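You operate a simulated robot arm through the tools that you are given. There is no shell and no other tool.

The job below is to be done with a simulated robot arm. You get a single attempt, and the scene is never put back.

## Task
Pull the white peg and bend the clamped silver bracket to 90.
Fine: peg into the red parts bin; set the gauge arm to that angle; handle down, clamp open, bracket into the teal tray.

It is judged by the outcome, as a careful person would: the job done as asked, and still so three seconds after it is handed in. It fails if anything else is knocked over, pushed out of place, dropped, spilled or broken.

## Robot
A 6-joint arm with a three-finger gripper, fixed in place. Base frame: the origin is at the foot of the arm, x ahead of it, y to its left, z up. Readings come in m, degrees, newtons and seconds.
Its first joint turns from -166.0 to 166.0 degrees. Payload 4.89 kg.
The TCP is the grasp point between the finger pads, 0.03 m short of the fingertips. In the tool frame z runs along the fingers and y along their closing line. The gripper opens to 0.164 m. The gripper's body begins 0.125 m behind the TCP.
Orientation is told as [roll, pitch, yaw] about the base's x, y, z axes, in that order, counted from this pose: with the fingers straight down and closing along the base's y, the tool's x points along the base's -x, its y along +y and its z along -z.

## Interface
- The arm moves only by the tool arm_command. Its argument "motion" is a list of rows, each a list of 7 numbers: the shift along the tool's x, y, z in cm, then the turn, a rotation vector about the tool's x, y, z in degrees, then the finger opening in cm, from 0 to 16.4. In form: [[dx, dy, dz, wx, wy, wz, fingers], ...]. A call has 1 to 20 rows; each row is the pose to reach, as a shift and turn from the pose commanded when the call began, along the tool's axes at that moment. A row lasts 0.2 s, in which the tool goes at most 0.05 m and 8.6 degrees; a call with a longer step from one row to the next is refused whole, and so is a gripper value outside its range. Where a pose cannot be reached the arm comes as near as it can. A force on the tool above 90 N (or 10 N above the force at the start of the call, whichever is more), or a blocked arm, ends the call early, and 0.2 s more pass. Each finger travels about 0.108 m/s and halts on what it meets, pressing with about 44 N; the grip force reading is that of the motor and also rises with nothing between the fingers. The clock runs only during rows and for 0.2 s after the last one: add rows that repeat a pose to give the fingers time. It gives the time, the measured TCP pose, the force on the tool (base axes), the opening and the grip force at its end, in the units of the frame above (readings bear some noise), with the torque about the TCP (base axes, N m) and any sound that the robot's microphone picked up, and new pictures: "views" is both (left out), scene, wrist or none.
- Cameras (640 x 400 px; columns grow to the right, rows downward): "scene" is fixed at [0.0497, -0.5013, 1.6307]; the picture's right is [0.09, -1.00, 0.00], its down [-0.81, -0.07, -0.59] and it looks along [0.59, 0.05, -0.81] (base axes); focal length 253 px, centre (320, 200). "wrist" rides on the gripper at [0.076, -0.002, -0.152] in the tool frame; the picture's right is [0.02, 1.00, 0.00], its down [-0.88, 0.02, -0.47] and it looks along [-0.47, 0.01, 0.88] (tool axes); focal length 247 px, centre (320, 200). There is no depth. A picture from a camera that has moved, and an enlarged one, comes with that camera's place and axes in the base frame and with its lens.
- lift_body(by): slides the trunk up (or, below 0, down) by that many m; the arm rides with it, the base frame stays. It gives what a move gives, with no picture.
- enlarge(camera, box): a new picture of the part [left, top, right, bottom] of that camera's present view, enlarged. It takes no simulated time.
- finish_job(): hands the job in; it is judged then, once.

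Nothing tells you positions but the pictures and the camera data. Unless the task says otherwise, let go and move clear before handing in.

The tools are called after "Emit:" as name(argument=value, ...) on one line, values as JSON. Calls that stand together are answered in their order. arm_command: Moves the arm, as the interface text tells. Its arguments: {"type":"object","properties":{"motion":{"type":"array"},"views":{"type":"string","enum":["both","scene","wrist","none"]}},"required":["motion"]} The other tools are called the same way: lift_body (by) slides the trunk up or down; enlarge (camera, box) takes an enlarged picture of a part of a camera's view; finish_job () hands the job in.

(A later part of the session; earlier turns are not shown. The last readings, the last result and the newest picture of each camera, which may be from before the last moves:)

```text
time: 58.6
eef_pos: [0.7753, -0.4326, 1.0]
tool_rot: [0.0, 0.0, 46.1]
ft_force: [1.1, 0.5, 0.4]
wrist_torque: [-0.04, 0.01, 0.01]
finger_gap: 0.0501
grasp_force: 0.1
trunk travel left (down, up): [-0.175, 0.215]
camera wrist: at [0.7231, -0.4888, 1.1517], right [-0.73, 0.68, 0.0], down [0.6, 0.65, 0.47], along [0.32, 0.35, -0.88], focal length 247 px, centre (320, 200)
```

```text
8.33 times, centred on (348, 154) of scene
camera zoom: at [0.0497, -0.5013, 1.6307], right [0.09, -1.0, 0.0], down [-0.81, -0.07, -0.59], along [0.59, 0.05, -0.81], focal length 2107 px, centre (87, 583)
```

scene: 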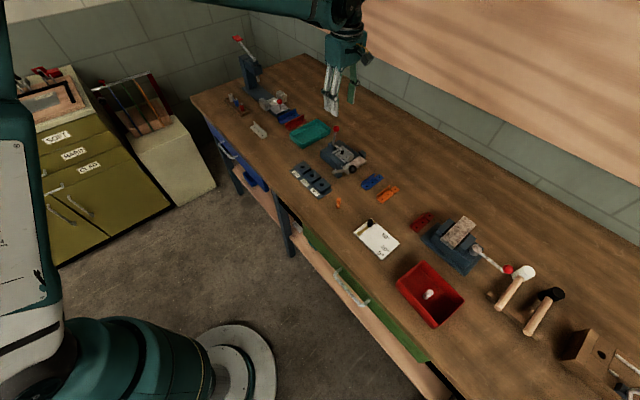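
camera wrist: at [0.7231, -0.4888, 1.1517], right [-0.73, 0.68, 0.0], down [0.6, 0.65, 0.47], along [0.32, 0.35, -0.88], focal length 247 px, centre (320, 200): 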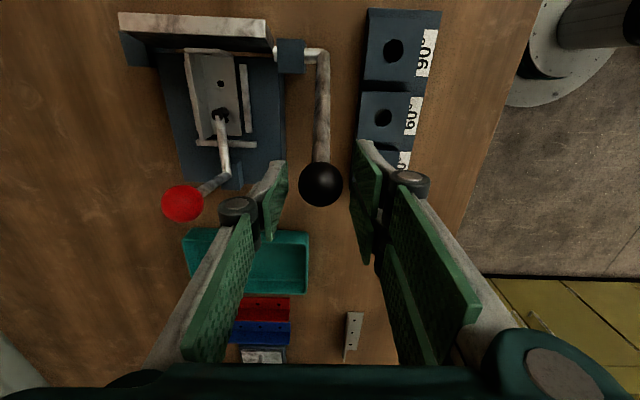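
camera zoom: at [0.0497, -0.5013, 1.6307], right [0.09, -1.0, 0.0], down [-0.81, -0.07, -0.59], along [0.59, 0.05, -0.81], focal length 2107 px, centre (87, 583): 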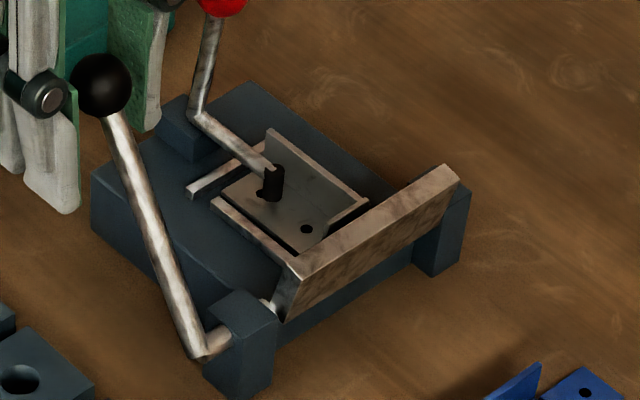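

The lever stays where it is. Triangulated, the ball is at about (0.764,-0.4445,1.016), so I'll re-centre on it, going slightly up and back, and check.

Emit:
arm_command(motion=[[0.5, -0.1, -0.8, 0, 0, 0, 5], [1.4, -0.1, -1.5, 0, 0, 0, 5], [1.4, -0.1, -1.5, 0, 0, 0, 5]], views="wrist")

Emit:
enlarge(camera="wrist", box=[270, 140, 370, 240])

Emit:
enlarge(camera="scene", box=[308, 130, 368, 178])

```text
time: 59.4
eef_pos: [0.7691, -0.444, 1.0151]
tool_rot: [0.0, 0.0, 46.1]
ft_force: [0.1, 0.7, -0.5]
wrist_torque: [0.01, 0.01, 0.01]
finger_gap: 0.0502
grasp_force: 0.1
trunk travel left (down, up): [-0.175, 0.215]
camera wrist: at [0.715, -0.4995, 1.1664], right [-0.73, 0.68, 0.0], down [0.6, 0.65, 0.47], along [0.32, 0.35, -0.88], focal length 247 px, centre (320, 200)
```

wrist: 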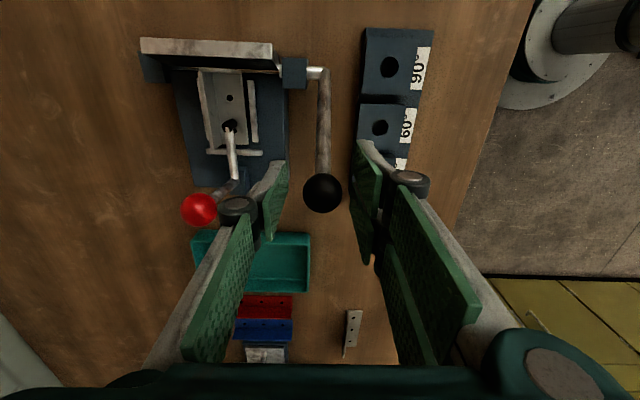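

```text
4.00 times, centred on (320, 190) of wrist
camera zoom: at [0.715, -0.4995, 1.1664], right [-0.73, 0.68, 0.0], down [0.6, 0.65, 0.47], along [0.32, 0.35, -0.88], focal length 988 px, centre (320, 240)
```

zoom: 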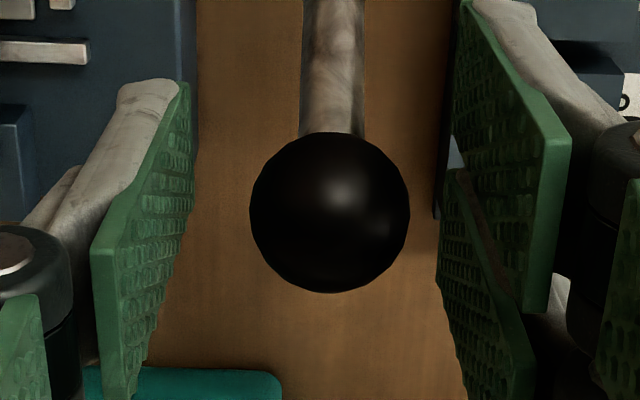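

```text
8.33 times, centred on (338, 154) of scene
camera zoom: at [0.0497, -0.5013, 1.6307], right [0.09, -1.0, 0.0], down [-0.81, -0.07, -0.59], along [0.59, 0.05, -0.81], focal length 2107 px, centre (170, 583)
```

zoom: 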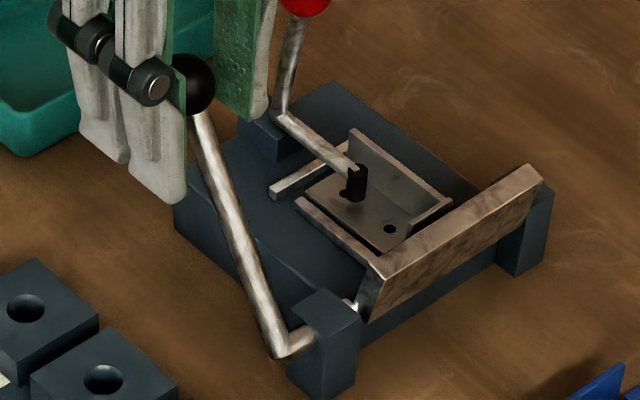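

The tool is now centred on the ball. I'll close and follow the corrected arc up to near the previous extreme, then compare corner positions in the pictures.

Emit:
arm_command(motion=[[0, 0.1, 0, 0, 0, 0, 3.5], [0, 0.1, 0, 0, 0, 0, 2.2], [0, 0.1, 0, 0, 0, 0, 1.5], [0, 0.1, 0, 0, 0, 0, 1.5], [-0.85, 0.08, 0.57, 0, 0, 0, 1.5], [-1.59, 0.06, 1.15, 0, 0, 0, 1.5], [-2.12, 0.05, 1.62, 0, 0, 0, 1.5], [-2.3, 0.05, 1.79, 0, 0, 0, 1.5], [-2.3, 0.05, 1.79, 0, 0, 0, 1.5]], views="wrist")

Emit:
enlarge(camera="scene", box=[360, 142, 378, 158])

Emit:
enlarge(camera="scene", box=[334, 150, 352, 172])

Emit:
enlarge(camera="wrist", box=[270, 140, 370, 240])

```text
time: 61.4
eef_pos: [0.7819, -0.4281, 0.9961]
tool_rot: [-0.1, -0.1, 46.0]
ft_force: [-27.5, 0.6, -8.6]
wrist_torque: [-0.86, 0.54, -0.04]
finger_gap: 0.0244
grasp_force: 44.8
trunk travel left (down, up): [-0.175, 0.215]
camera wrist: at [0.7293, -0.4837, 1.1483], right [-0.73, 0.68, 0.0], down [0.6, 0.65, 0.47], along [0.32, 0.35, -0.88], focal length 247 px, centre (320, 200)
```

wrist: 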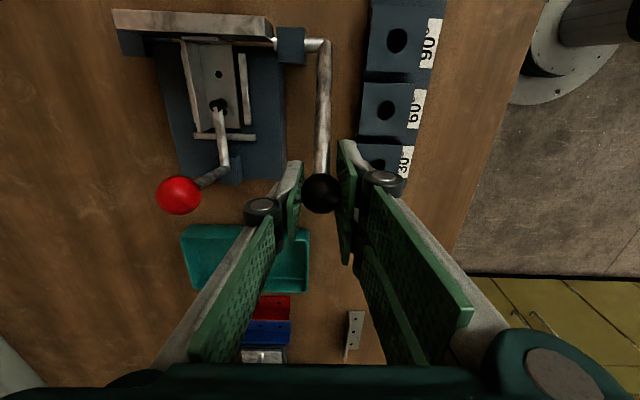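

```text
16.00 times, centred on (369, 150) of scene
camera zoom: at [0.0497, -0.5013, 1.6307], right [0.09, -1.0, 0.0], down [-0.81, -0.07, -0.59], along [0.59, 0.05, -0.81], focal length 4045 px, centre (-464, 1000)
```

zoom: 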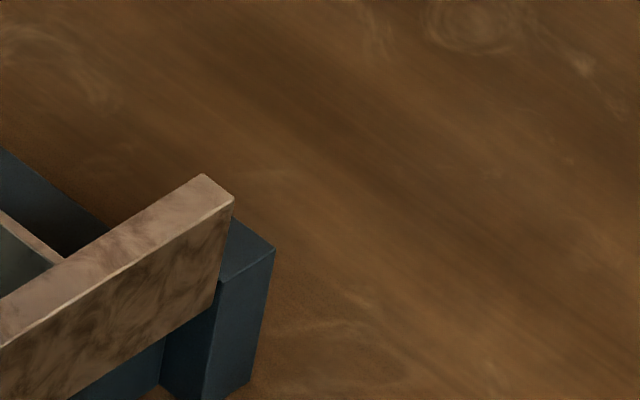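

```text
16.00 times, centred on (343, 161) of scene
camera zoom: at [0.0497, -0.5013, 1.6307], right [0.09, -1.0, 0.0], down [-0.81, -0.07, -0.59], along [0.59, 0.05, -0.81], focal length 4045 px, centre (-48, 824)
```

zoom: 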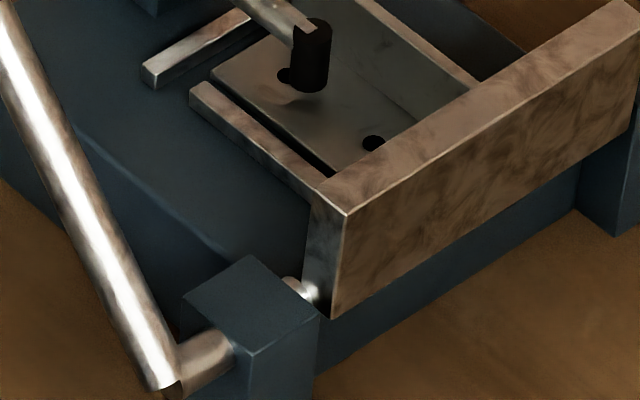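

```text
4.00 times, centred on (320, 190) of wrist
camera zoom: at [0.7293, -0.4837, 1.1483], right [-0.73, 0.68, 0.0], down [0.6, 0.65, 0.47], along [0.32, 0.35, -0.88], focal length 988 px, centre (320, 240)
```

zoom: 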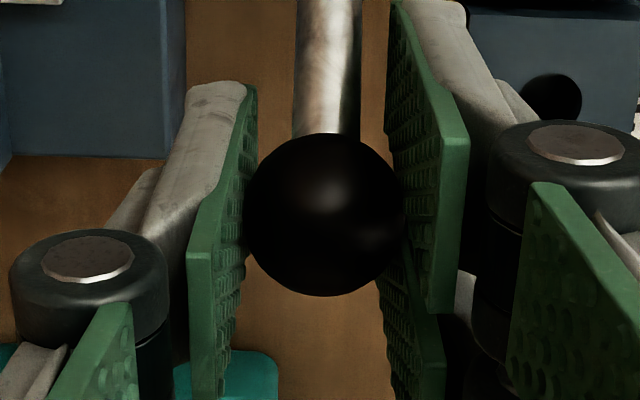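

The leaf is back at its previous extreme (the corners match within 1 px) with the ball centred in the grip. I'll push another 2.5°.

Emit:
arm_command(motion=[[-0.22, 0, 0.2, 0, 0, 0, 1.5], [-0.43, 0, 0.41, 0, 0, 0, 1.5], [-0.43, 0, 0.41, 0, 0, 0, 1.5]], views="wrist")

Emit:
enlarge(camera="scene", box=[360, 142, 378, 158])

Emit:
enlarge(camera="scene", box=[334, 150, 352, 172])

```text
time: 62.2
eef_pos: [0.7857, -0.425, 0.9932]
tool_rot: [0.0, -0.1, 46.0]
ft_force: [-47.0, 8.5, -17.7]
wrist_torque: [-0.84, 0.35, 0.01]
finger_gap: 0.0249
grasp_force: 45.3
trunk travel left (down, up): [-0.175, 0.215]
camera wrist: at [0.7329, -0.4802, 1.1446], right [-0.73, 0.68, 0.0], down [0.6, 0.65, 0.47], along [0.32, 0.35, -0.88], focal length 247 px, centre (320, 200)
```

wrist: 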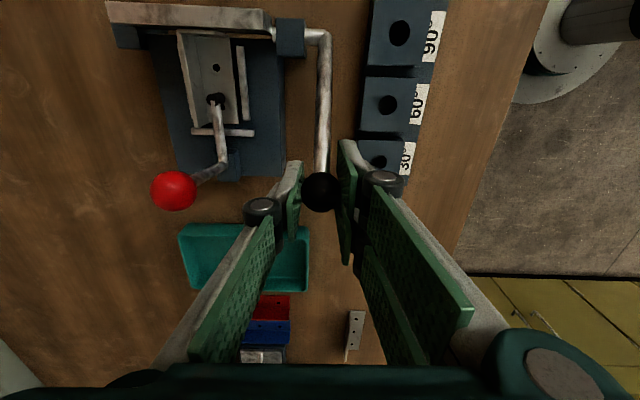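

```text
16.00 times, centred on (369, 150) of scene
camera zoom: at [0.0497, -0.5013, 1.6307], right [0.09, -1.0, 0.0], down [-0.81, -0.07, -0.59], along [0.59, 0.05, -0.81], focal length 4045 px, centre (-464, 1000)
```

zoom: 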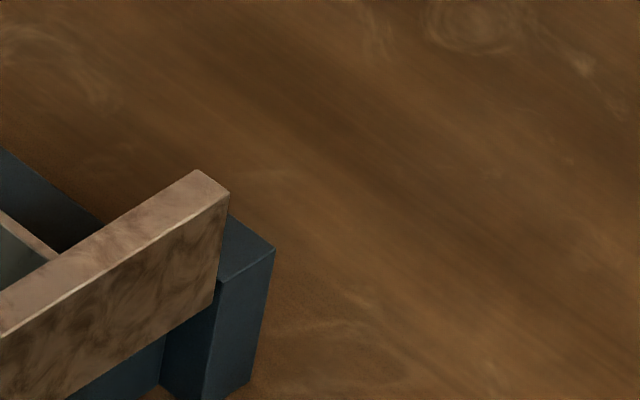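

```text
16.00 times, centred on (343, 161) of scene
camera zoom: at [0.0497, -0.5013, 1.6307], right [0.09, -1.0, 0.0], down [-0.81, -0.07, -0.59], along [0.59, 0.05, -0.81], focal length 4045 px, centre (-48, 824)
```

zoom: 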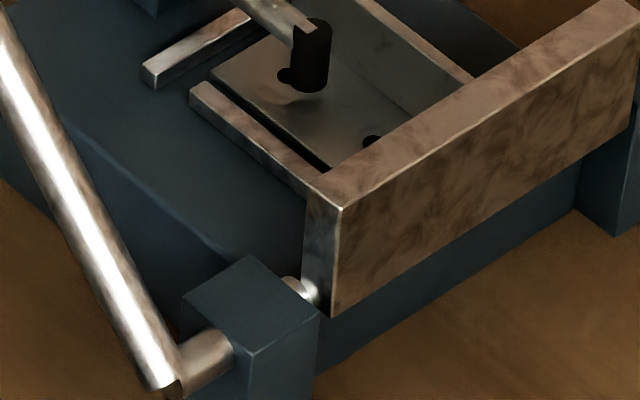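

The leaf moved about 2.3–2.5° further. I'll lower the handle again along the corrected arc.

Emit:
arm_command(motion=[[0, 0.2, 0, 0, 0, 0, 1.5], [0.99, 0.21, -0.92, 0, 0, 0, 1.5], [2.11, 0.22, -1.76, 0, 0, 0, 1.5], [3.31, 0.24, -2.48, 0, 0, 0, 1.5], [4.58, 0.25, -3.08, 0, 0, 0, 1.5], [5.9, 0.27, -3.53, 0, 0, 0, 1.5], [7.26, 0.29, -3.85, 0, 0, 0, 1.5], [8.65, 0.3, -4.02, 0, 0, 0, 1.5], [10.05, 0.32, -4.04, 0, 0, 0, 1.5], [11.45, 0.34, -3.92, 0, 0, 0, 1.5], [12.82, 0.35, -3.65, 0, 0, 0, 1.5], [14.16, 0.37, -3.24, 0, 0, 0, 1.5], [15.45, 0.38, -2.7, 0, 0, 0, 1.5], [16.67, 0.4, -2.02, 0, 0, 0, 1.5], [17.82, 0.41, -1.21, 0, 0, 0, 1.5], [18.5, 0.42, -0.65, 0, 0, 0, 1.5]], views="wrist")

Emit:
enlarge(camera="wrist", box=[180, 140, 380, 260])

```text
time: 65.6
eef_pos: [0.6556, -0.5542, 0.9976]
tool_rot: [0.0, 0.0, 46.1]
ft_force: [22.3, -13.4, 4.7]
wrist_torque: [0.82, -0.74, 0.2]
finger_gap: 0.0248
grasp_force: 45.0
trunk travel left (down, up): [-0.175, 0.215]
camera wrist: at [0.6026, -0.6096, 1.1497], right [-0.73, 0.68, 0.0], down [0.6, 0.65, 0.47], along [0.32, 0.35, -0.88], focal length 247 px, centre (320, 200)
```

wrist: 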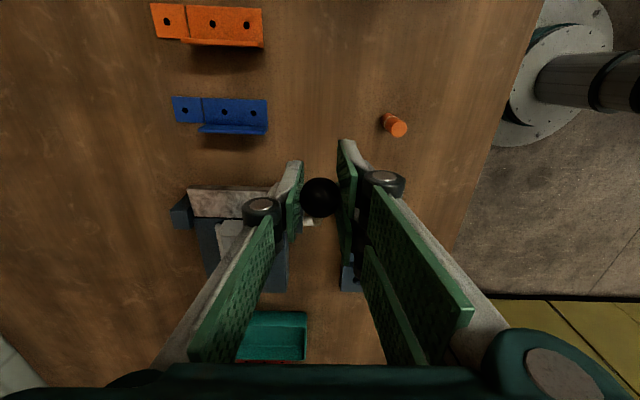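

```text
3.20 times, centred on (280, 200) of wrist
camera zoom: at [0.6026, -0.6096, 1.1497], right [-0.73, 0.68, 0.0], down [0.6, 0.65, 0.47], along [0.32, 0.35, -0.88], focal length 790 px, centre (448, 200)
```

zoom: 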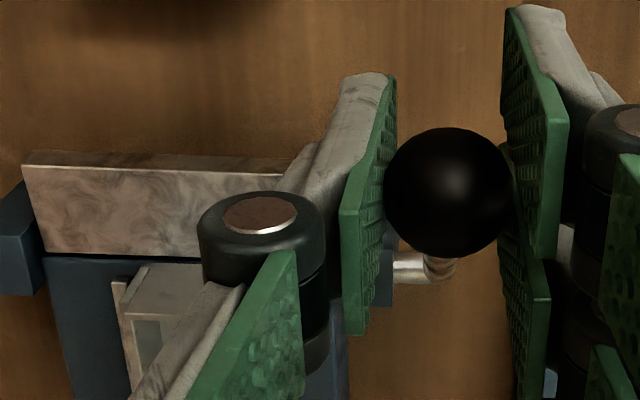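

Emit:
arm_command(motion=[[0.3, -0.15, 0.3, 0, 0, 0, 1.5], [0.55, -0.15, 0.6, 0, 0, 0, 1.5], [0.75, -0.15, 0.85, 0, 0, 0, 1.5]], views="wrist")

```text
time: 66.4
eef_pos: [0.6491, -0.5593, 0.9912]
tool_rot: [0.1, 0.0, 46.0]
ft_force: [8.2, 10.3, -1.6]
wrist_torque: [0.81, -0.85, 0.1]
finger_gap: 0.0253
grasp_force: 44.8
trunk travel left (down, up): [-0.175, 0.215]
camera wrist: at [0.5974, -0.6153, 1.1429], right [-0.74, 0.68, 0.0], down [0.6, 0.65, 0.47], along [0.32, 0.35, -0.88], focal length 247 px, centre (320, 200)
```

wrist: 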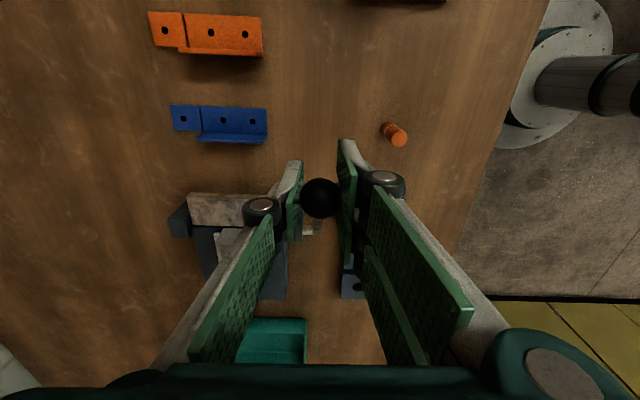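

Emit:
arm_command(motion=[[0.15, 0, 0.25, 0, 0, 0, 1.5], [0.3, 0, 0.5, 0, 0, 0, 1.5]], views="none")

```text
time: 67.0
eef_pos: [0.6489, -0.561, 0.9872]
tool_rot: [-0.1, 0.0, 46.0]
ft_force: [6.1, 15.9, 33.2]
wrist_torque: [0.04, -0.04, -0.01]
finger_gap: 0.025
grasp_force: 44.9
trunk travel left (down, up): [-0.175, 0.215]
```

The handle is down on its stop again. Releasing, rising, and then going to the same profile view of the tab.

Emit:
arm_command(motion=[[-0.15, 0, -0.3, 0, 0, 0, 1.5], [-0.15, 0, -0.3, 0, 0, 0, 3.5], [-0.15, 0, -0.3, 0, 0, 0, 6], [-0.15, 0, -0.3, 0, 0, 0, 6], [-0.15, 0, -4, 0, 0, 0, 6], [-0.15, 0, -8, 0, 0, 0, 6], [-0.15, 0, -12, 0, 0, 0, 6], [-0.15, 0, -15, 0, 0, 0, 6]], views="none")

Emit:
arm_command(motion=[[-0.7, 0.5, 0, 0, 0, 7.5, 8], [-1.5, 1.0, 0, 0, 0, 15, 10], [-2.2, 1.5, 0, 0, 0, 22.5, 12], [-3.0, 2.0, 0, 0, 0, 30, 12], [-3.7, 2.6, 0, 0, 0, 37.5, 12], [-4.5, 3.1, 0, 0, 0, 45, 12], [-5.2, 3.6, 1, 0, 0, 52.5, 12], [-6.0, 4.1, 2, 0, 0, 60, 12], [-6.7, 4.6, 3.5, 0, 0, 67.5, 12], [-7.5, 5.1, 5, 0, 0, 75, 12], [-8.2, 5.6, 6.5, 0, 0, 82.5, 12], [-9.0, 6.1, 8, 0, 0, 90.2, 12], [-9.0, 6.1, 8, 0, 0, 90.2, 12]], views="both")

Emit:
enlarge(camera="wrist", box=[310, 228, 330, 246])

Emit:
enlarge(camera="wrist", box=[260, 180, 380, 280])

```text
time: 68.8
eef_pos: [0.6483, -0.5592, 1.1355]
tool_rot: [0.0, 0.0, 46.0]
ft_force: [0.0, 0.2, -0.2]
wrist_torque: [0.0, 0.03, 0.0]
finger_gap: 0.0599
grasp_force: 0.1
trunk travel left (down, up): [-0.175, 0.215]
```

```text
time: 71.6
eef_pos: [0.6687, -0.4551, 1.0552]
tool_rot: [0.0, 0.0, -44.2]
ft_force: [0.6, 0.1, 0.9]
wrist_torque: [0.03, 0.0, 0.01]
finger_gap: 0.12
grasp_force: 0.1
trunk travel left (down, up): [-0.175, 0.215]
camera wrist: at [0.6109, -0.4033, 1.2077], right [0.68, 0.73, 0.0], down [0.64, -0.6, 0.47], along [0.35, -0.32, -0.88], focal length 247 px, centre (320, 200)
```

scene: 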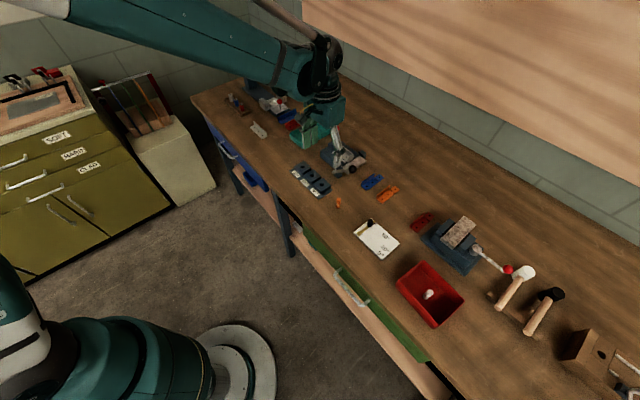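
wrist: 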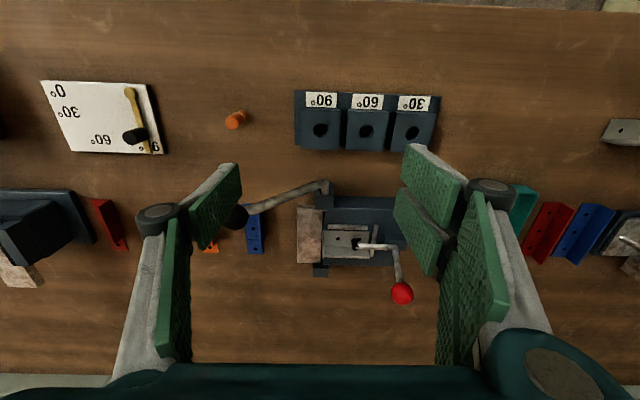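

```text
16.00 times, centred on (320, 237) of wrist
camera zoom: at [0.6109, -0.4033, 1.2077], right [0.68, 0.73, 0.0], down [0.64, -0.6, 0.47], along [0.35, -0.32, -0.88], focal length 3952 px, centre (320, -392)
```

zoom: 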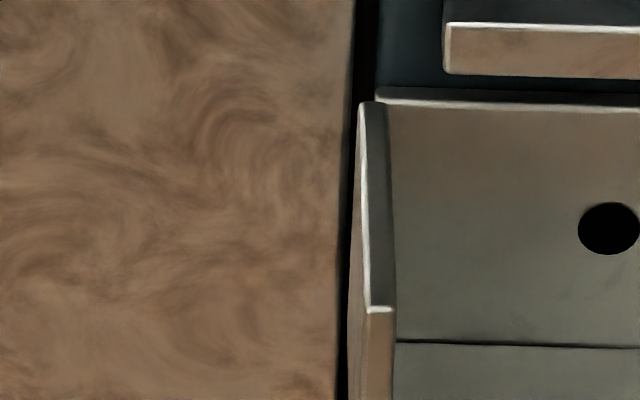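

```text
4.00 times, centred on (320, 230) of wrist
camera zoom: at [0.6109, -0.4033, 1.2077], right [0.68, 0.73, 0.0], down [0.64, -0.6, 0.47], along [0.35, -0.32, -0.88], focal length 988 px, centre (320, 80)
```

zoom: 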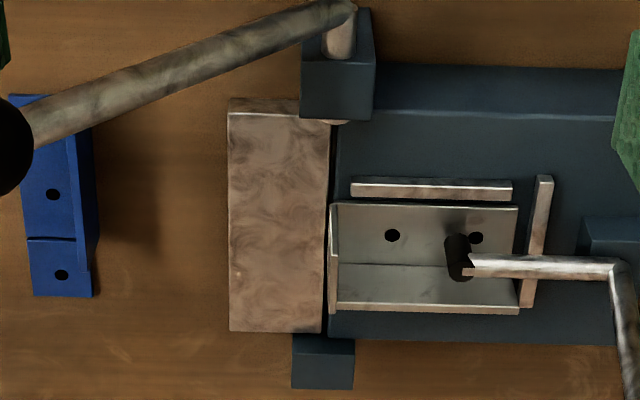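

The profile view now shows the tab upright within about half a degree (≈90.5°), so the bend is done and the handle is down. Next is the clamp: red knob at about (0.849,-0.494,1.000), pivot near (0.861,-0.486,0.910). I'll rise and move above the knob with the hinge-aligned yaw.

Emit:
arm_command(motion=[[0, 0, -4.5, 0, 0, 0, 10], [0, 0, -9, 0, 0, 0, 8], [-1.3, 0.8, -9.5, 0, 0, -7.5, 7], [-2.6, 1.6, -9.5, 0, 0, -15, 7], [-3.9, 2.4, -9.5, 0, 0, -22.5, 7], [-5.2, 3.3, -9.5, 0, 0, -30, 7], [-6.5, 4.1, -9.5, 0, 0, -37.5, 7], [-7.8, 4.9, -9.5, 0, 0, -45, 7], [-9.1, 5.7, -9.5, 0, 0, -52.5, 7], [-10.4, 6.5, -9.5, 0, 0, -60, 7], [-11.7, 7.3, -9.5, 0, 0, -67.5, 7], [-13.0, 8.1, -9.5, 0, 0, -75, 7], [-14.3, 8.9, -9.5, 0, 0, -82.5, 7], [-15.6, 9.7, -9.5, 0, 0, -90, 7], [-15.6, 9.7, -9.5, 0, 0, -90, 7]], views="both")

Emit:
enlarge(camera="wrist", box=[250, 60, 390, 200])

Emit:
enlarge(camera="scene", box=[300, 110, 380, 180])

```text
time: 74.8
eef_pos: [0.8484, -0.4957, 1.1505]
tool_rot: [0.1, 0.0, 45.9]
ft_force: [0.2, -0.2, 0.0]
wrist_torque: [0.05, 0.07, 0.01]
finger_gap: 0.07
grasp_force: 0.1
trunk travel left (down, up): [-0.175, 0.215]
camera wrist: at [0.7964, -0.5508, 1.3026], right [-0.73, 0.68, 0.0], down [0.6, 0.65, 0.47], along [0.32, 0.35, -0.88], focal length 247 px, centre (320, 200)
```

scene: 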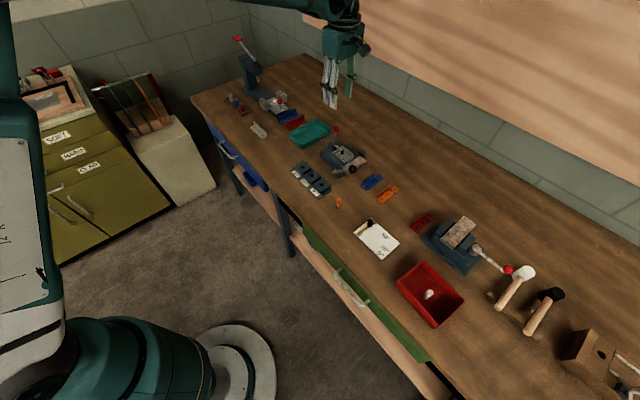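
wrist: 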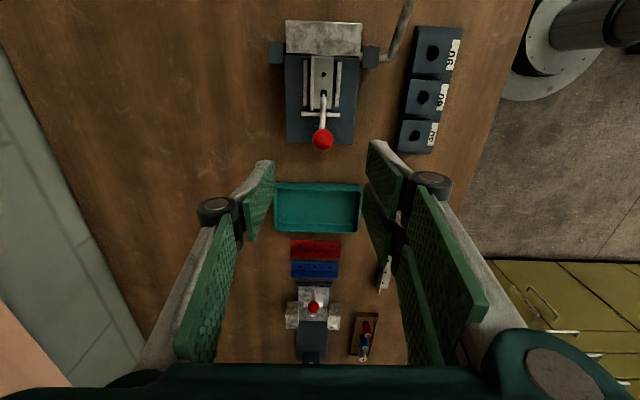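

```text
2.86 times, centred on (320, 130) of wrist
camera zoom: at [0.7964, -0.5508, 1.3026], right [-0.73, 0.68, 0.0], down [0.6, 0.65, 0.47], along [0.32, 0.35, -0.88], focal length 706 px, centre (320, 400)
```

zoom: 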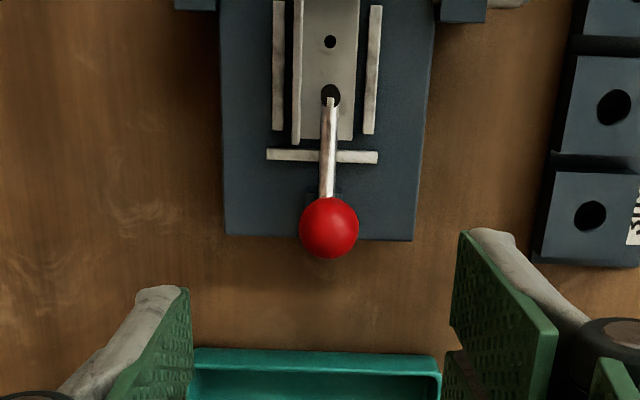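

```text
5.71 times, centred on (340, 145) of scene
camera zoom: at [0.0497, -0.5013, 1.6307], right [0.09, -1.0, 0.0], down [-0.81, -0.07, -0.59], along [0.59, 0.05, -0.81], focal length 1445 px, centre (206, 514)
```

zoom: 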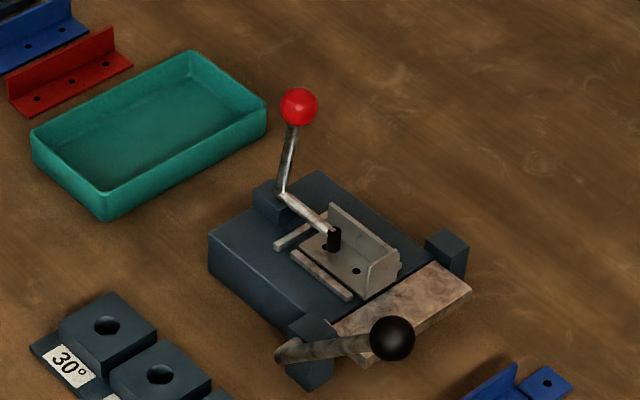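

The clamp view is clear. I'll lower onto the red knob with the fingers open and check centring.

Emit:
arm_command(motion=[[-0.1, 0.2, 4, 0, 0, 0, 6], [-0.1, 0.2, 8, 0, 0, 0, 6], [-0.1, 0.2, 12, 0, 0, 0, 6], [-0.1, 0.2, 15, 0, 0, 0, 6], [-0.1, 0.2, 15, 0, 0, 0, 6]], views="wrist")

Emit:
enlarge(camera="wrist", box=[270, 140, 370, 240])

```text
time: 76.0
eef_pos: [0.8482, -0.4916, 1.0009]
tool_rot: [0.0, 0.0, 45.9]
ft_force: [0.2, -0.1, -0.8]
wrist_torque: [0.05, 0.03, 0.0]
finger_gap: 0.0601
grasp_force: 0.0
trunk travel left (down, up): [-0.175, 0.215]
camera wrist: at [0.7944, -0.546, 1.1532], right [-0.73, 0.68, 0.0], down [0.6, 0.65, 0.47], along [0.32, 0.35, -0.88], focal length 247 px, centre (320, 200)
```

wrist: 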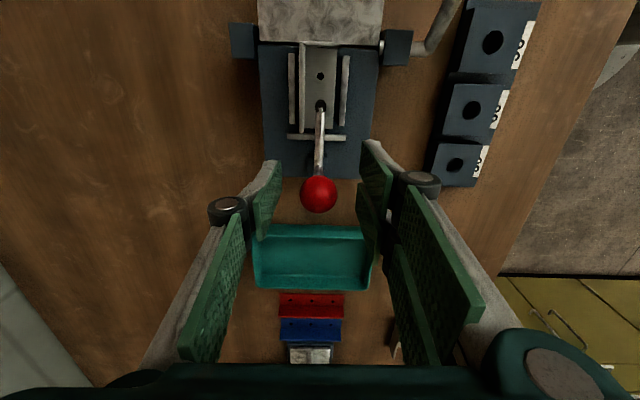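

```text
4.00 times, centred on (320, 190) of wrist
camera zoom: at [0.7944, -0.546, 1.1532], right [-0.73, 0.68, 0.0], down [0.6, 0.65, 0.47], along [0.32, 0.35, -0.88], focal length 988 px, centre (320, 240)
```

zoom: 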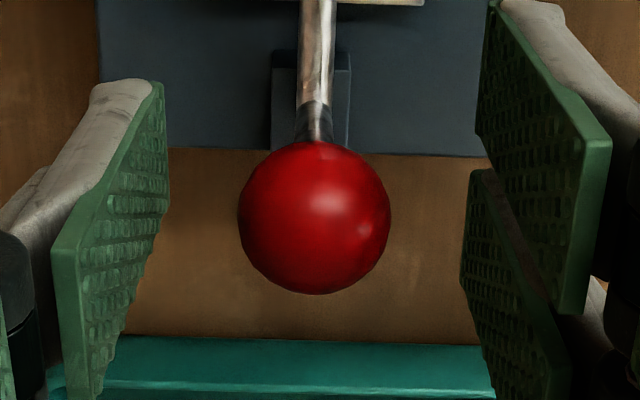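

The knob is nearly centred. I'll close on it and begin swinging it back, away from the leaf, watching the forces.

Emit:
arm_command(motion=[[0, -0.15, 0, 0, 0, 0, 4], [0, -0.15, 0, 0, 0, 0, 2.4], [0, -0.15, 0, 0, 0, 0, 1.5], [0, -0.15, 0, 0, 0, 0, 1.5], [-0.6, -0.15, -0.05, 0, 0, 0, 1.5], [-1.27, -0.15, -0.09, 0, 0, 0, 1.5], [-1.9, -0.15, -0.06, 0, 0, 0, 1.5]], views="wrist")

Emit:
enlarge(camera="wrist", box=[250, 60, 390, 240])

Emit:
enlarge(camera="scene", box=[300, 110, 380, 180])

```text
time: 77.6
eef_pos: [0.8608, -0.4791, 1.0025]
tool_rot: [-0.1, 0.0, 45.9]
ft_force: [-22.0, 0.9, 6.3]
wrist_torque: [-0.97, 0.68, -0.08]
finger_gap: 0.0232
grasp_force: 45.2
trunk travel left (down, up): [-0.175, 0.215]
camera wrist: at [0.8079, -0.5339, 1.1552], right [-0.73, 0.68, 0.0], down [0.6, 0.65, 0.47], along [0.32, 0.35, -0.88], focal length 247 px, centre (320, 200)
```

wrist: 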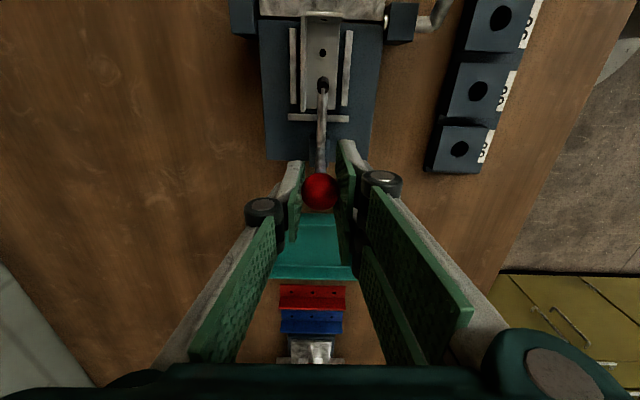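

```text
2.22 times, centred on (320, 150) of wrist
camera zoom: at [0.8079, -0.5339, 1.1552], right [-0.73, 0.68, 0.0], down [0.6, 0.65, 0.47], along [0.32, 0.35, -0.88], focal length 549 px, centre (320, 311)
```

zoom: 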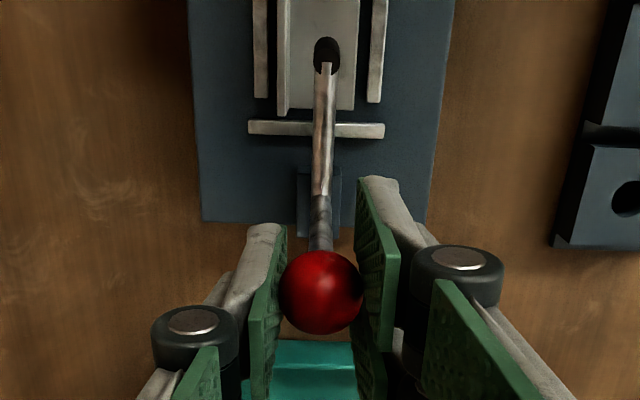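

```text
5.71 times, centred on (340, 145) of scene
camera zoom: at [0.0497, -0.5013, 1.6307], right [0.09, -1.0, 0.0], down [-0.81, -0.07, -0.59], along [0.59, 0.05, -0.81], focal length 1445 px, centre (206, 514)
```

zoom: 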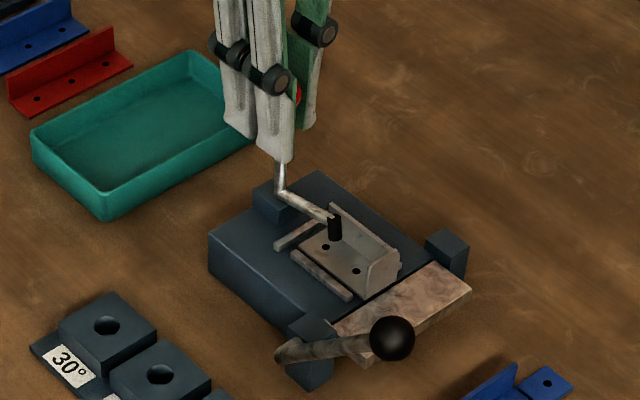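

The arm is lifting off the bracket. Continuing the swing further back.

Emit:
arm_command(motion=[[-0.63, 0.08, 0.06, 0, 0, 0, 1.5], [-1.25, 0.06, 0.17, 0, 0, 0, 1.5], [-1.87, 0.05, 0.32, 0, 0, 0, 1.5], [-2.5, 0.04, 0.52, 0, 0, 0, 1.5], [-3.07, 0.02, 0.76, 0, 0, 0, 1.5]], views="wrist")

Emit:
enlarge(camera="wrist", box=[250, 60, 390, 240])

Emit:
enlarge(camera="scene", box=[300, 110, 380, 180])

```text
time: 78.8
eef_pos: [0.8816, -0.4579, 0.9948]
tool_rot: [0.1, 0.1, 45.9]
ft_force: [-15.6, -4.1, 1.9]
wrist_torque: [-0.77, 0.66, -0.03]
finger_gap: 0.0232
grasp_force: 44.6
trunk travel left (down, up): [-0.175, 0.215]
camera wrist: at [0.8288, -0.5129, 1.1467], right [-0.73, 0.68, 0.0], down [0.6, 0.65, 0.47], along [0.32, 0.35, -0.88], focal length 247 px, centre (320, 200)
```

wrist: 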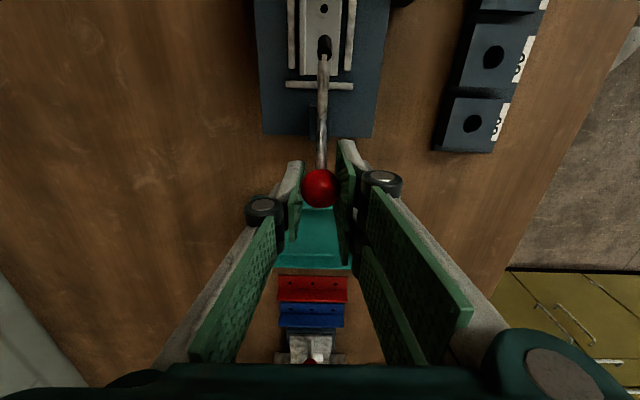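

```text
2.22 times, centred on (320, 150) of wrist
camera zoom: at [0.8288, -0.5129, 1.1467], right [-0.73, 0.68, 0.0], down [0.6, 0.65, 0.47], along [0.32, 0.35, -0.88], focal length 549 px, centre (320, 311)
```

zoom: 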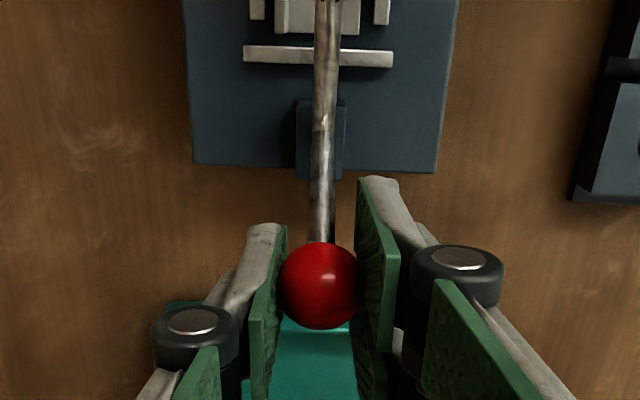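

```text
5.71 times, centred on (340, 145) of scene
camera zoom: at [0.0497, -0.5013, 1.6307], right [0.09, -1.0, 0.0], down [-0.81, -0.07, -0.59], along [0.59, 0.05, -0.81], focal length 1445 px, centre (206, 514)
```

zoom: 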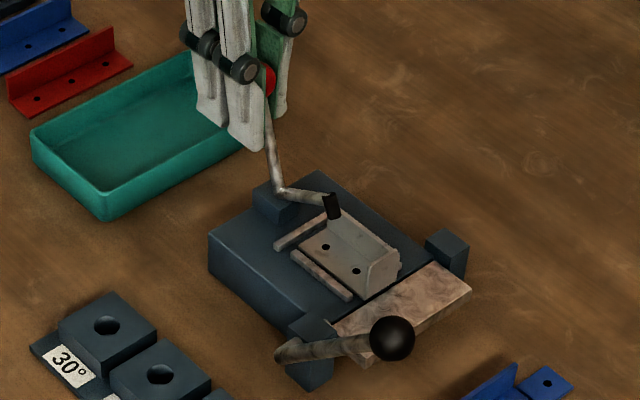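

Opening about 30° so far. I'll continue the arc downward and back.

Emit:
arm_command(motion=[[-0.57, 0, 0.28, 0, 0, 0, 1.5], [-1.12, 0, 0.6, 0, 0, 0, 1.5], [-1.65, 0, 0.95, 0, 0, 0, 1.5], [-2.15, 0, 1.34, 0, 0, 0, 1.5], [-2.62, 0, 1.77, 0, 0, 0, 1.5], [-3.06, 0, 2.22, 0, 0, 0, 1.5]], views="wrist")

Emit:
enlarge(camera="scene", box=[300, 110, 380, 180])

```text
time: 80.2
eef_pos: [0.9041, -0.4362, 0.9711]
tool_rot: [0.0, 0.0, 45.8]
ft_force: [5.7, -10.7, 14.1]
wrist_torque: [-0.67, 0.88, 0.14]
finger_gap: 0.023
grasp_force: 45.1
trunk travel left (down, up): [-0.175, 0.215]
camera wrist: at [0.8507, -0.4909, 1.1241], right [-0.73, 0.68, 0.0], down [0.6, 0.65, 0.47], along [0.32, 0.35, -0.88], focal length 247 px, centre (320, 200)
```

wrist: 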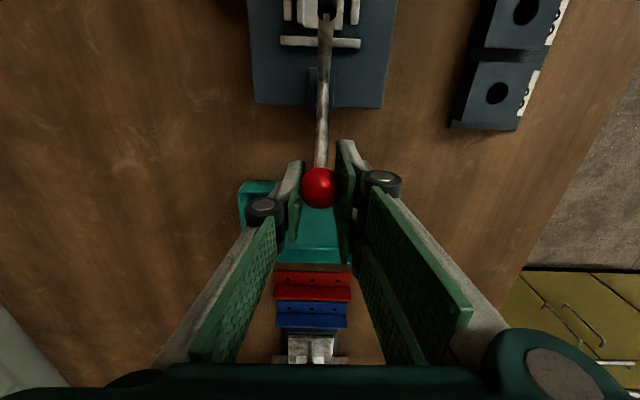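

```text
5.71 times, centred on (340, 145) of scene
camera zoom: at [0.0497, -0.5013, 1.6307], right [0.09, -1.0, 0.0], down [-0.81, -0.07, -0.59], along [0.59, 0.05, -0.81], focal length 1445 px, centre (206, 514)
```

zoom: 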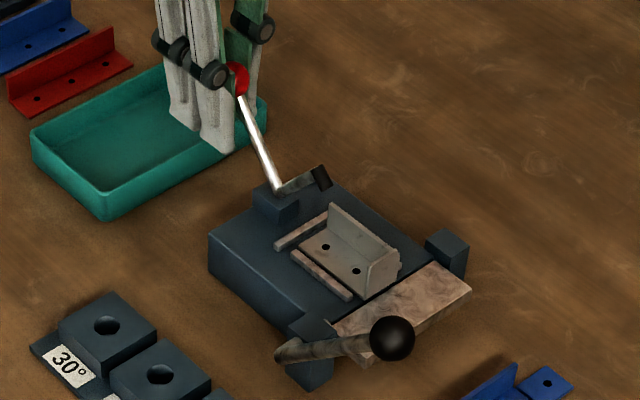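

Emit:
arm_command(motion=[[-0.4, 0, 0.48, 0, 0, 0, 1.5], [-0.78, 0, 1.0, 0, 0, 0, 1.5], [-1.12, 0, 1.55, 0, 0, 0, 1.5], [-1.42, 0, 2.1, 0, 0, 0, 1.5]], views="wrist")

Emit:
enlarge(camera="scene", box=[300, 110, 380, 180])

```text
time: 81.2
eef_pos: [0.9146, -0.4256, 0.951]
tool_rot: [0.0, 0.0, 45.8]
ft_force: [3.4, -9.1, 12.5]
wrist_torque: [-0.7, 0.96, 0.11]
finger_gap: 0.0227
grasp_force: 44.8
trunk travel left (down, up): [-0.175, 0.215]
camera wrist: at [0.8612, -0.4805, 1.1032], right [-0.73, 0.68, 0.0], down [0.6, 0.65, 0.47], along [0.32, 0.35, -0.88], focal length 247 px, centre (320, 200)
```

wrist: 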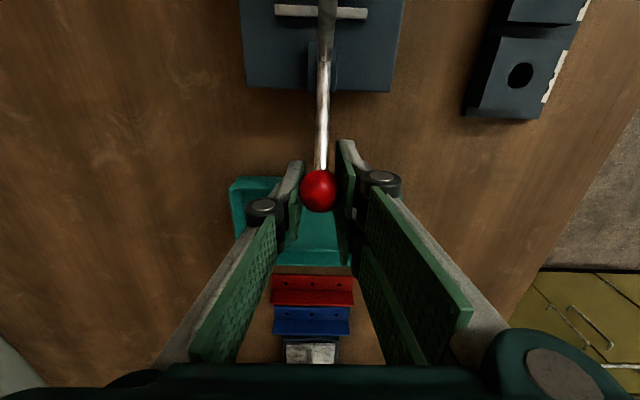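

```text
5.71 times, centred on (340, 145) of scene
camera zoom: at [0.0497, -0.5013, 1.6307], right [0.09, -1.0, 0.0], down [-0.81, -0.07, -0.59], along [0.59, 0.05, -0.81], focal length 1445 px, centre (206, 514)
```

zoom: 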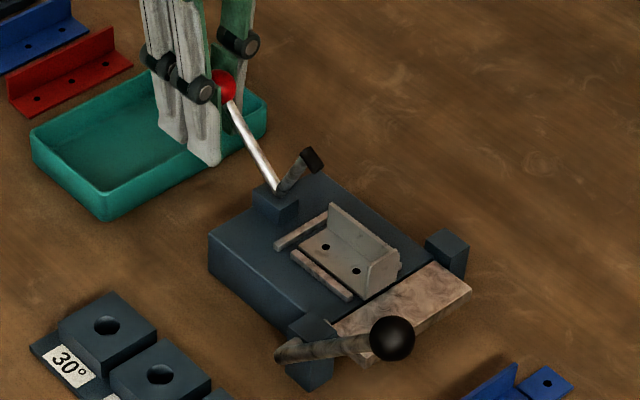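

Emit:
arm_command(motion=[[-0.25, 0, 0.55, 0, 0, 0, 1.5], [-0.47, 0, 1.18, 0, 0, 0, 1.5], [-0.62, 0, 1.75, 0, 0, 0, 1.5]], views="wrist")

Emit:
enlarge(camera="scene", box=[300, 110, 380, 180])

```text
time: 82.0
eef_pos: [0.9183, -0.4215, 0.9322]
tool_rot: [-0.1, 0.0, 45.9]
ft_force: [5.9, -3.4, 2.5]
wrist_torque: [-0.04, 0.25, 0.13]
finger_gap: 0.0293
grasp_force: 44.9
trunk travel left (down, up): [-0.175, 0.215]
camera wrist: at [0.8655, -0.4763, 1.0845], right [-0.73, 0.68, 0.0], down [0.6, 0.65, 0.47], along [0.32, 0.35, -0.88], focal length 247 px, centre (320, 200)
```

wrist: 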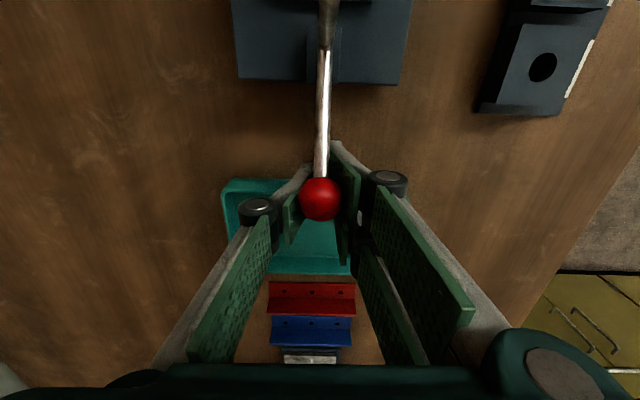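

```text
5.71 times, centred on (340, 145) of scene
camera zoom: at [0.0497, -0.5013, 1.6307], right [0.09, -1.0, 0.0], down [-0.81, -0.07, -0.59], along [0.59, 0.05, -0.81], focal length 1445 px, centre (206, 514)
```

zoom: 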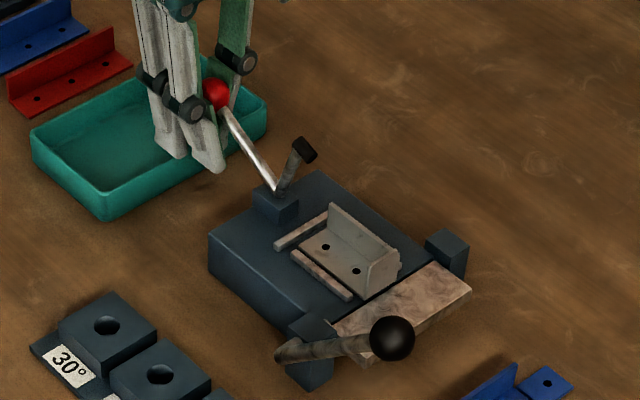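

The knob is starting to slide in the grip, so the lever seems to be at its open stop (about 75–80°). I'll release it and rise clear.

Emit:
arm_command(motion=[[0, 0, -0.3, 0, 0, 0, 3.5], [0, 0, -0.3, 0, 0, 0, 5], [0, 0, -0.3, 0, 0, 0, 6], [0, 0, -3, 0, 0, 0, 6], [0, 0, -7, 0, 0, 0, 6], [0, 0, -11, 0, 0, 0, 6], [1.5, 0, -15, 0, 0, 0, 6], [4, 0, -18, 0, 0, 0, 7]], views="both")

Emit:
enlarge(camera="scene", box=[300, 110, 380, 180])

Emit:
enlarge(camera="wrist", box=[220, 0, 420, 200])

```text
time: 83.8
eef_pos: [0.8883, -0.4451, 1.1121]
tool_rot: [0.0, 0.0, 45.9]
ft_force: [0.6, 0.9, -0.6]
wrist_torque: [-0.2, 0.2, 0.0]
finger_gap: 0.07
grasp_force: 0.0
trunk travel left (down, up): [-0.175, 0.215]
camera wrist: at [0.8354, -0.5017, 1.2639], right [-0.73, 0.68, 0.0], down [0.6, 0.65, 0.47], along [0.32, 0.35, -0.88], focal length 247 px, centre (320, 200)
```

scene: 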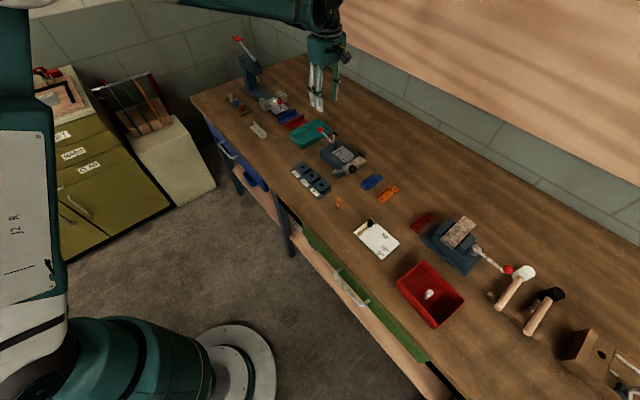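
wrist: 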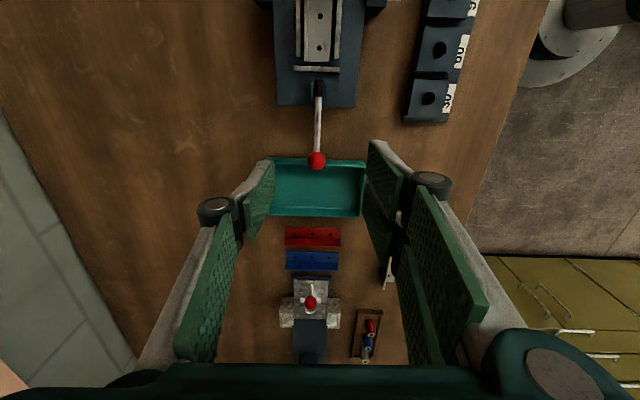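

```text
5.71 times, centred on (340, 145) of scene
camera zoom: at [0.0497, -0.5013, 1.6307], right [0.09, -1.0, 0.0], down [-0.81, -0.07, -0.59], along [0.59, 0.05, -0.81], focal length 1445 px, centre (206, 514)
```

zoom: 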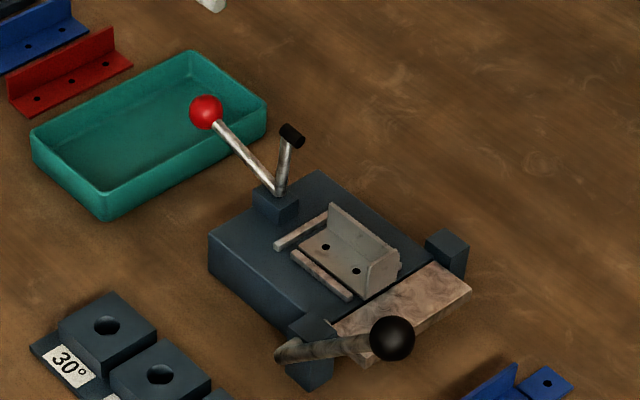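

```text
2.00 times, centred on (320, 100) of wrist
camera zoom: at [0.8354, -0.5017, 1.2639], right [-0.73, 0.68, 0.0], down [0.6, 0.65, 0.47], along [0.32, 0.35, -0.88], focal length 494 px, centre (320, 400)
```

zoom: 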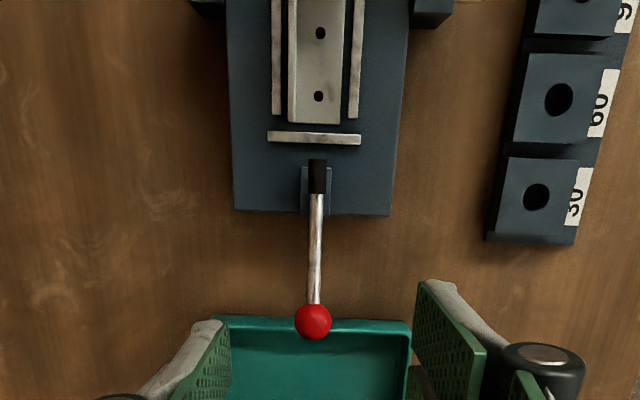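

The clamp is open with its arm nearly vertical, and the bracket is free. Its base is at z≈0.9035 and the upright wall's top at about 0.933. I'll go above the middle of the wall, near (0.813,-0.546), and check alignment before gripping it.

Emit:
arm_command(motion=[[3.5, -0.4, -1, 0, 0, 0, 6], [7, -0.9, -1, 0, 0, 0, 5], [10.5, -1.4, 0, 0, 0, 0, 4], [12.5, -1.7, 3, 0, 0, 0, 4], [12.5, -1.7, 6, 0, 0, 0, 4], [12.5, -1.7, 6, 0, 0, 0, 4]], views="both")

Emit:
enlarge(camera="wrist", box=[260, 80, 380, 200])

Emit:
enlarge(camera="scene", box=[310, 120, 390, 180])

```text
time: 85.2
eef_pos: [0.8145, -0.5494, 1.0521]
tool_rot: [0.0, 0.0, 45.9]
ft_force: [0.1, -0.3, -0.8]
wrist_torque: [0.06, 0.01, 0.04]
finger_gap: 0.0398
grasp_force: 0.0
trunk travel left (down, up): [-0.175, 0.215]
camera wrist: at [0.7615, -0.6055, 1.2037], right [-0.73, 0.68, 0.0], down [0.6, 0.65, 0.47], along [0.32, 0.35, -0.88], focal length 247 px, centre (320, 200)
```

scene: 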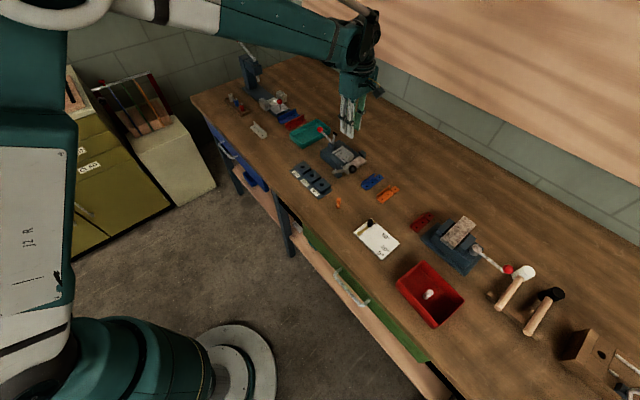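
wrist: 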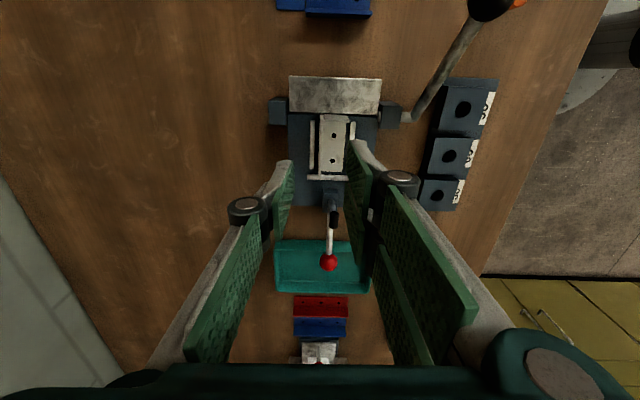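

```text
3.33 times, centred on (320, 140) of wrist
camera zoom: at [0.7615, -0.6055, 1.2037], right [-0.73, 0.68, 0.0], down [0.6, 0.65, 0.47], along [0.32, 0.35, -0.88], focal length 823 px, centre (320, 400)
```

zoom: 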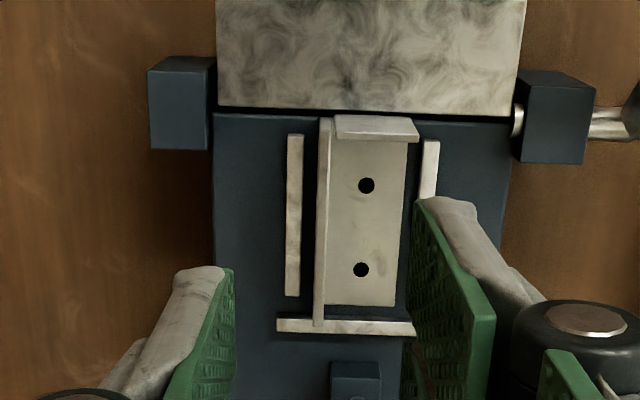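

```text
6.67 times, centred on (350, 150) of scene
camera zoom: at [0.0497, -0.5013, 1.6307], right [0.09, -1.0, 0.0], down [-0.81, -0.07, -0.59], along [0.59, 0.05, -0.81], focal length 1685 px, centre (120, 533)
```

zoom: 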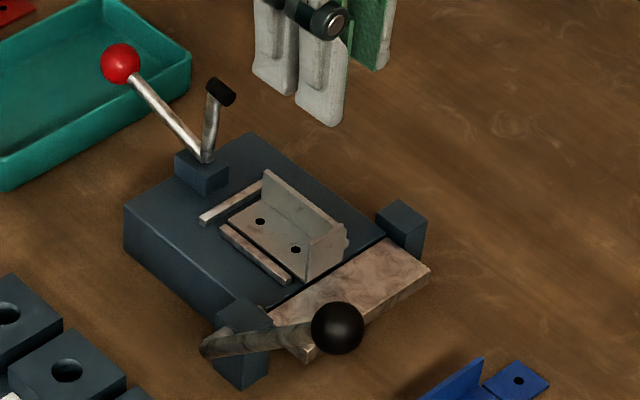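

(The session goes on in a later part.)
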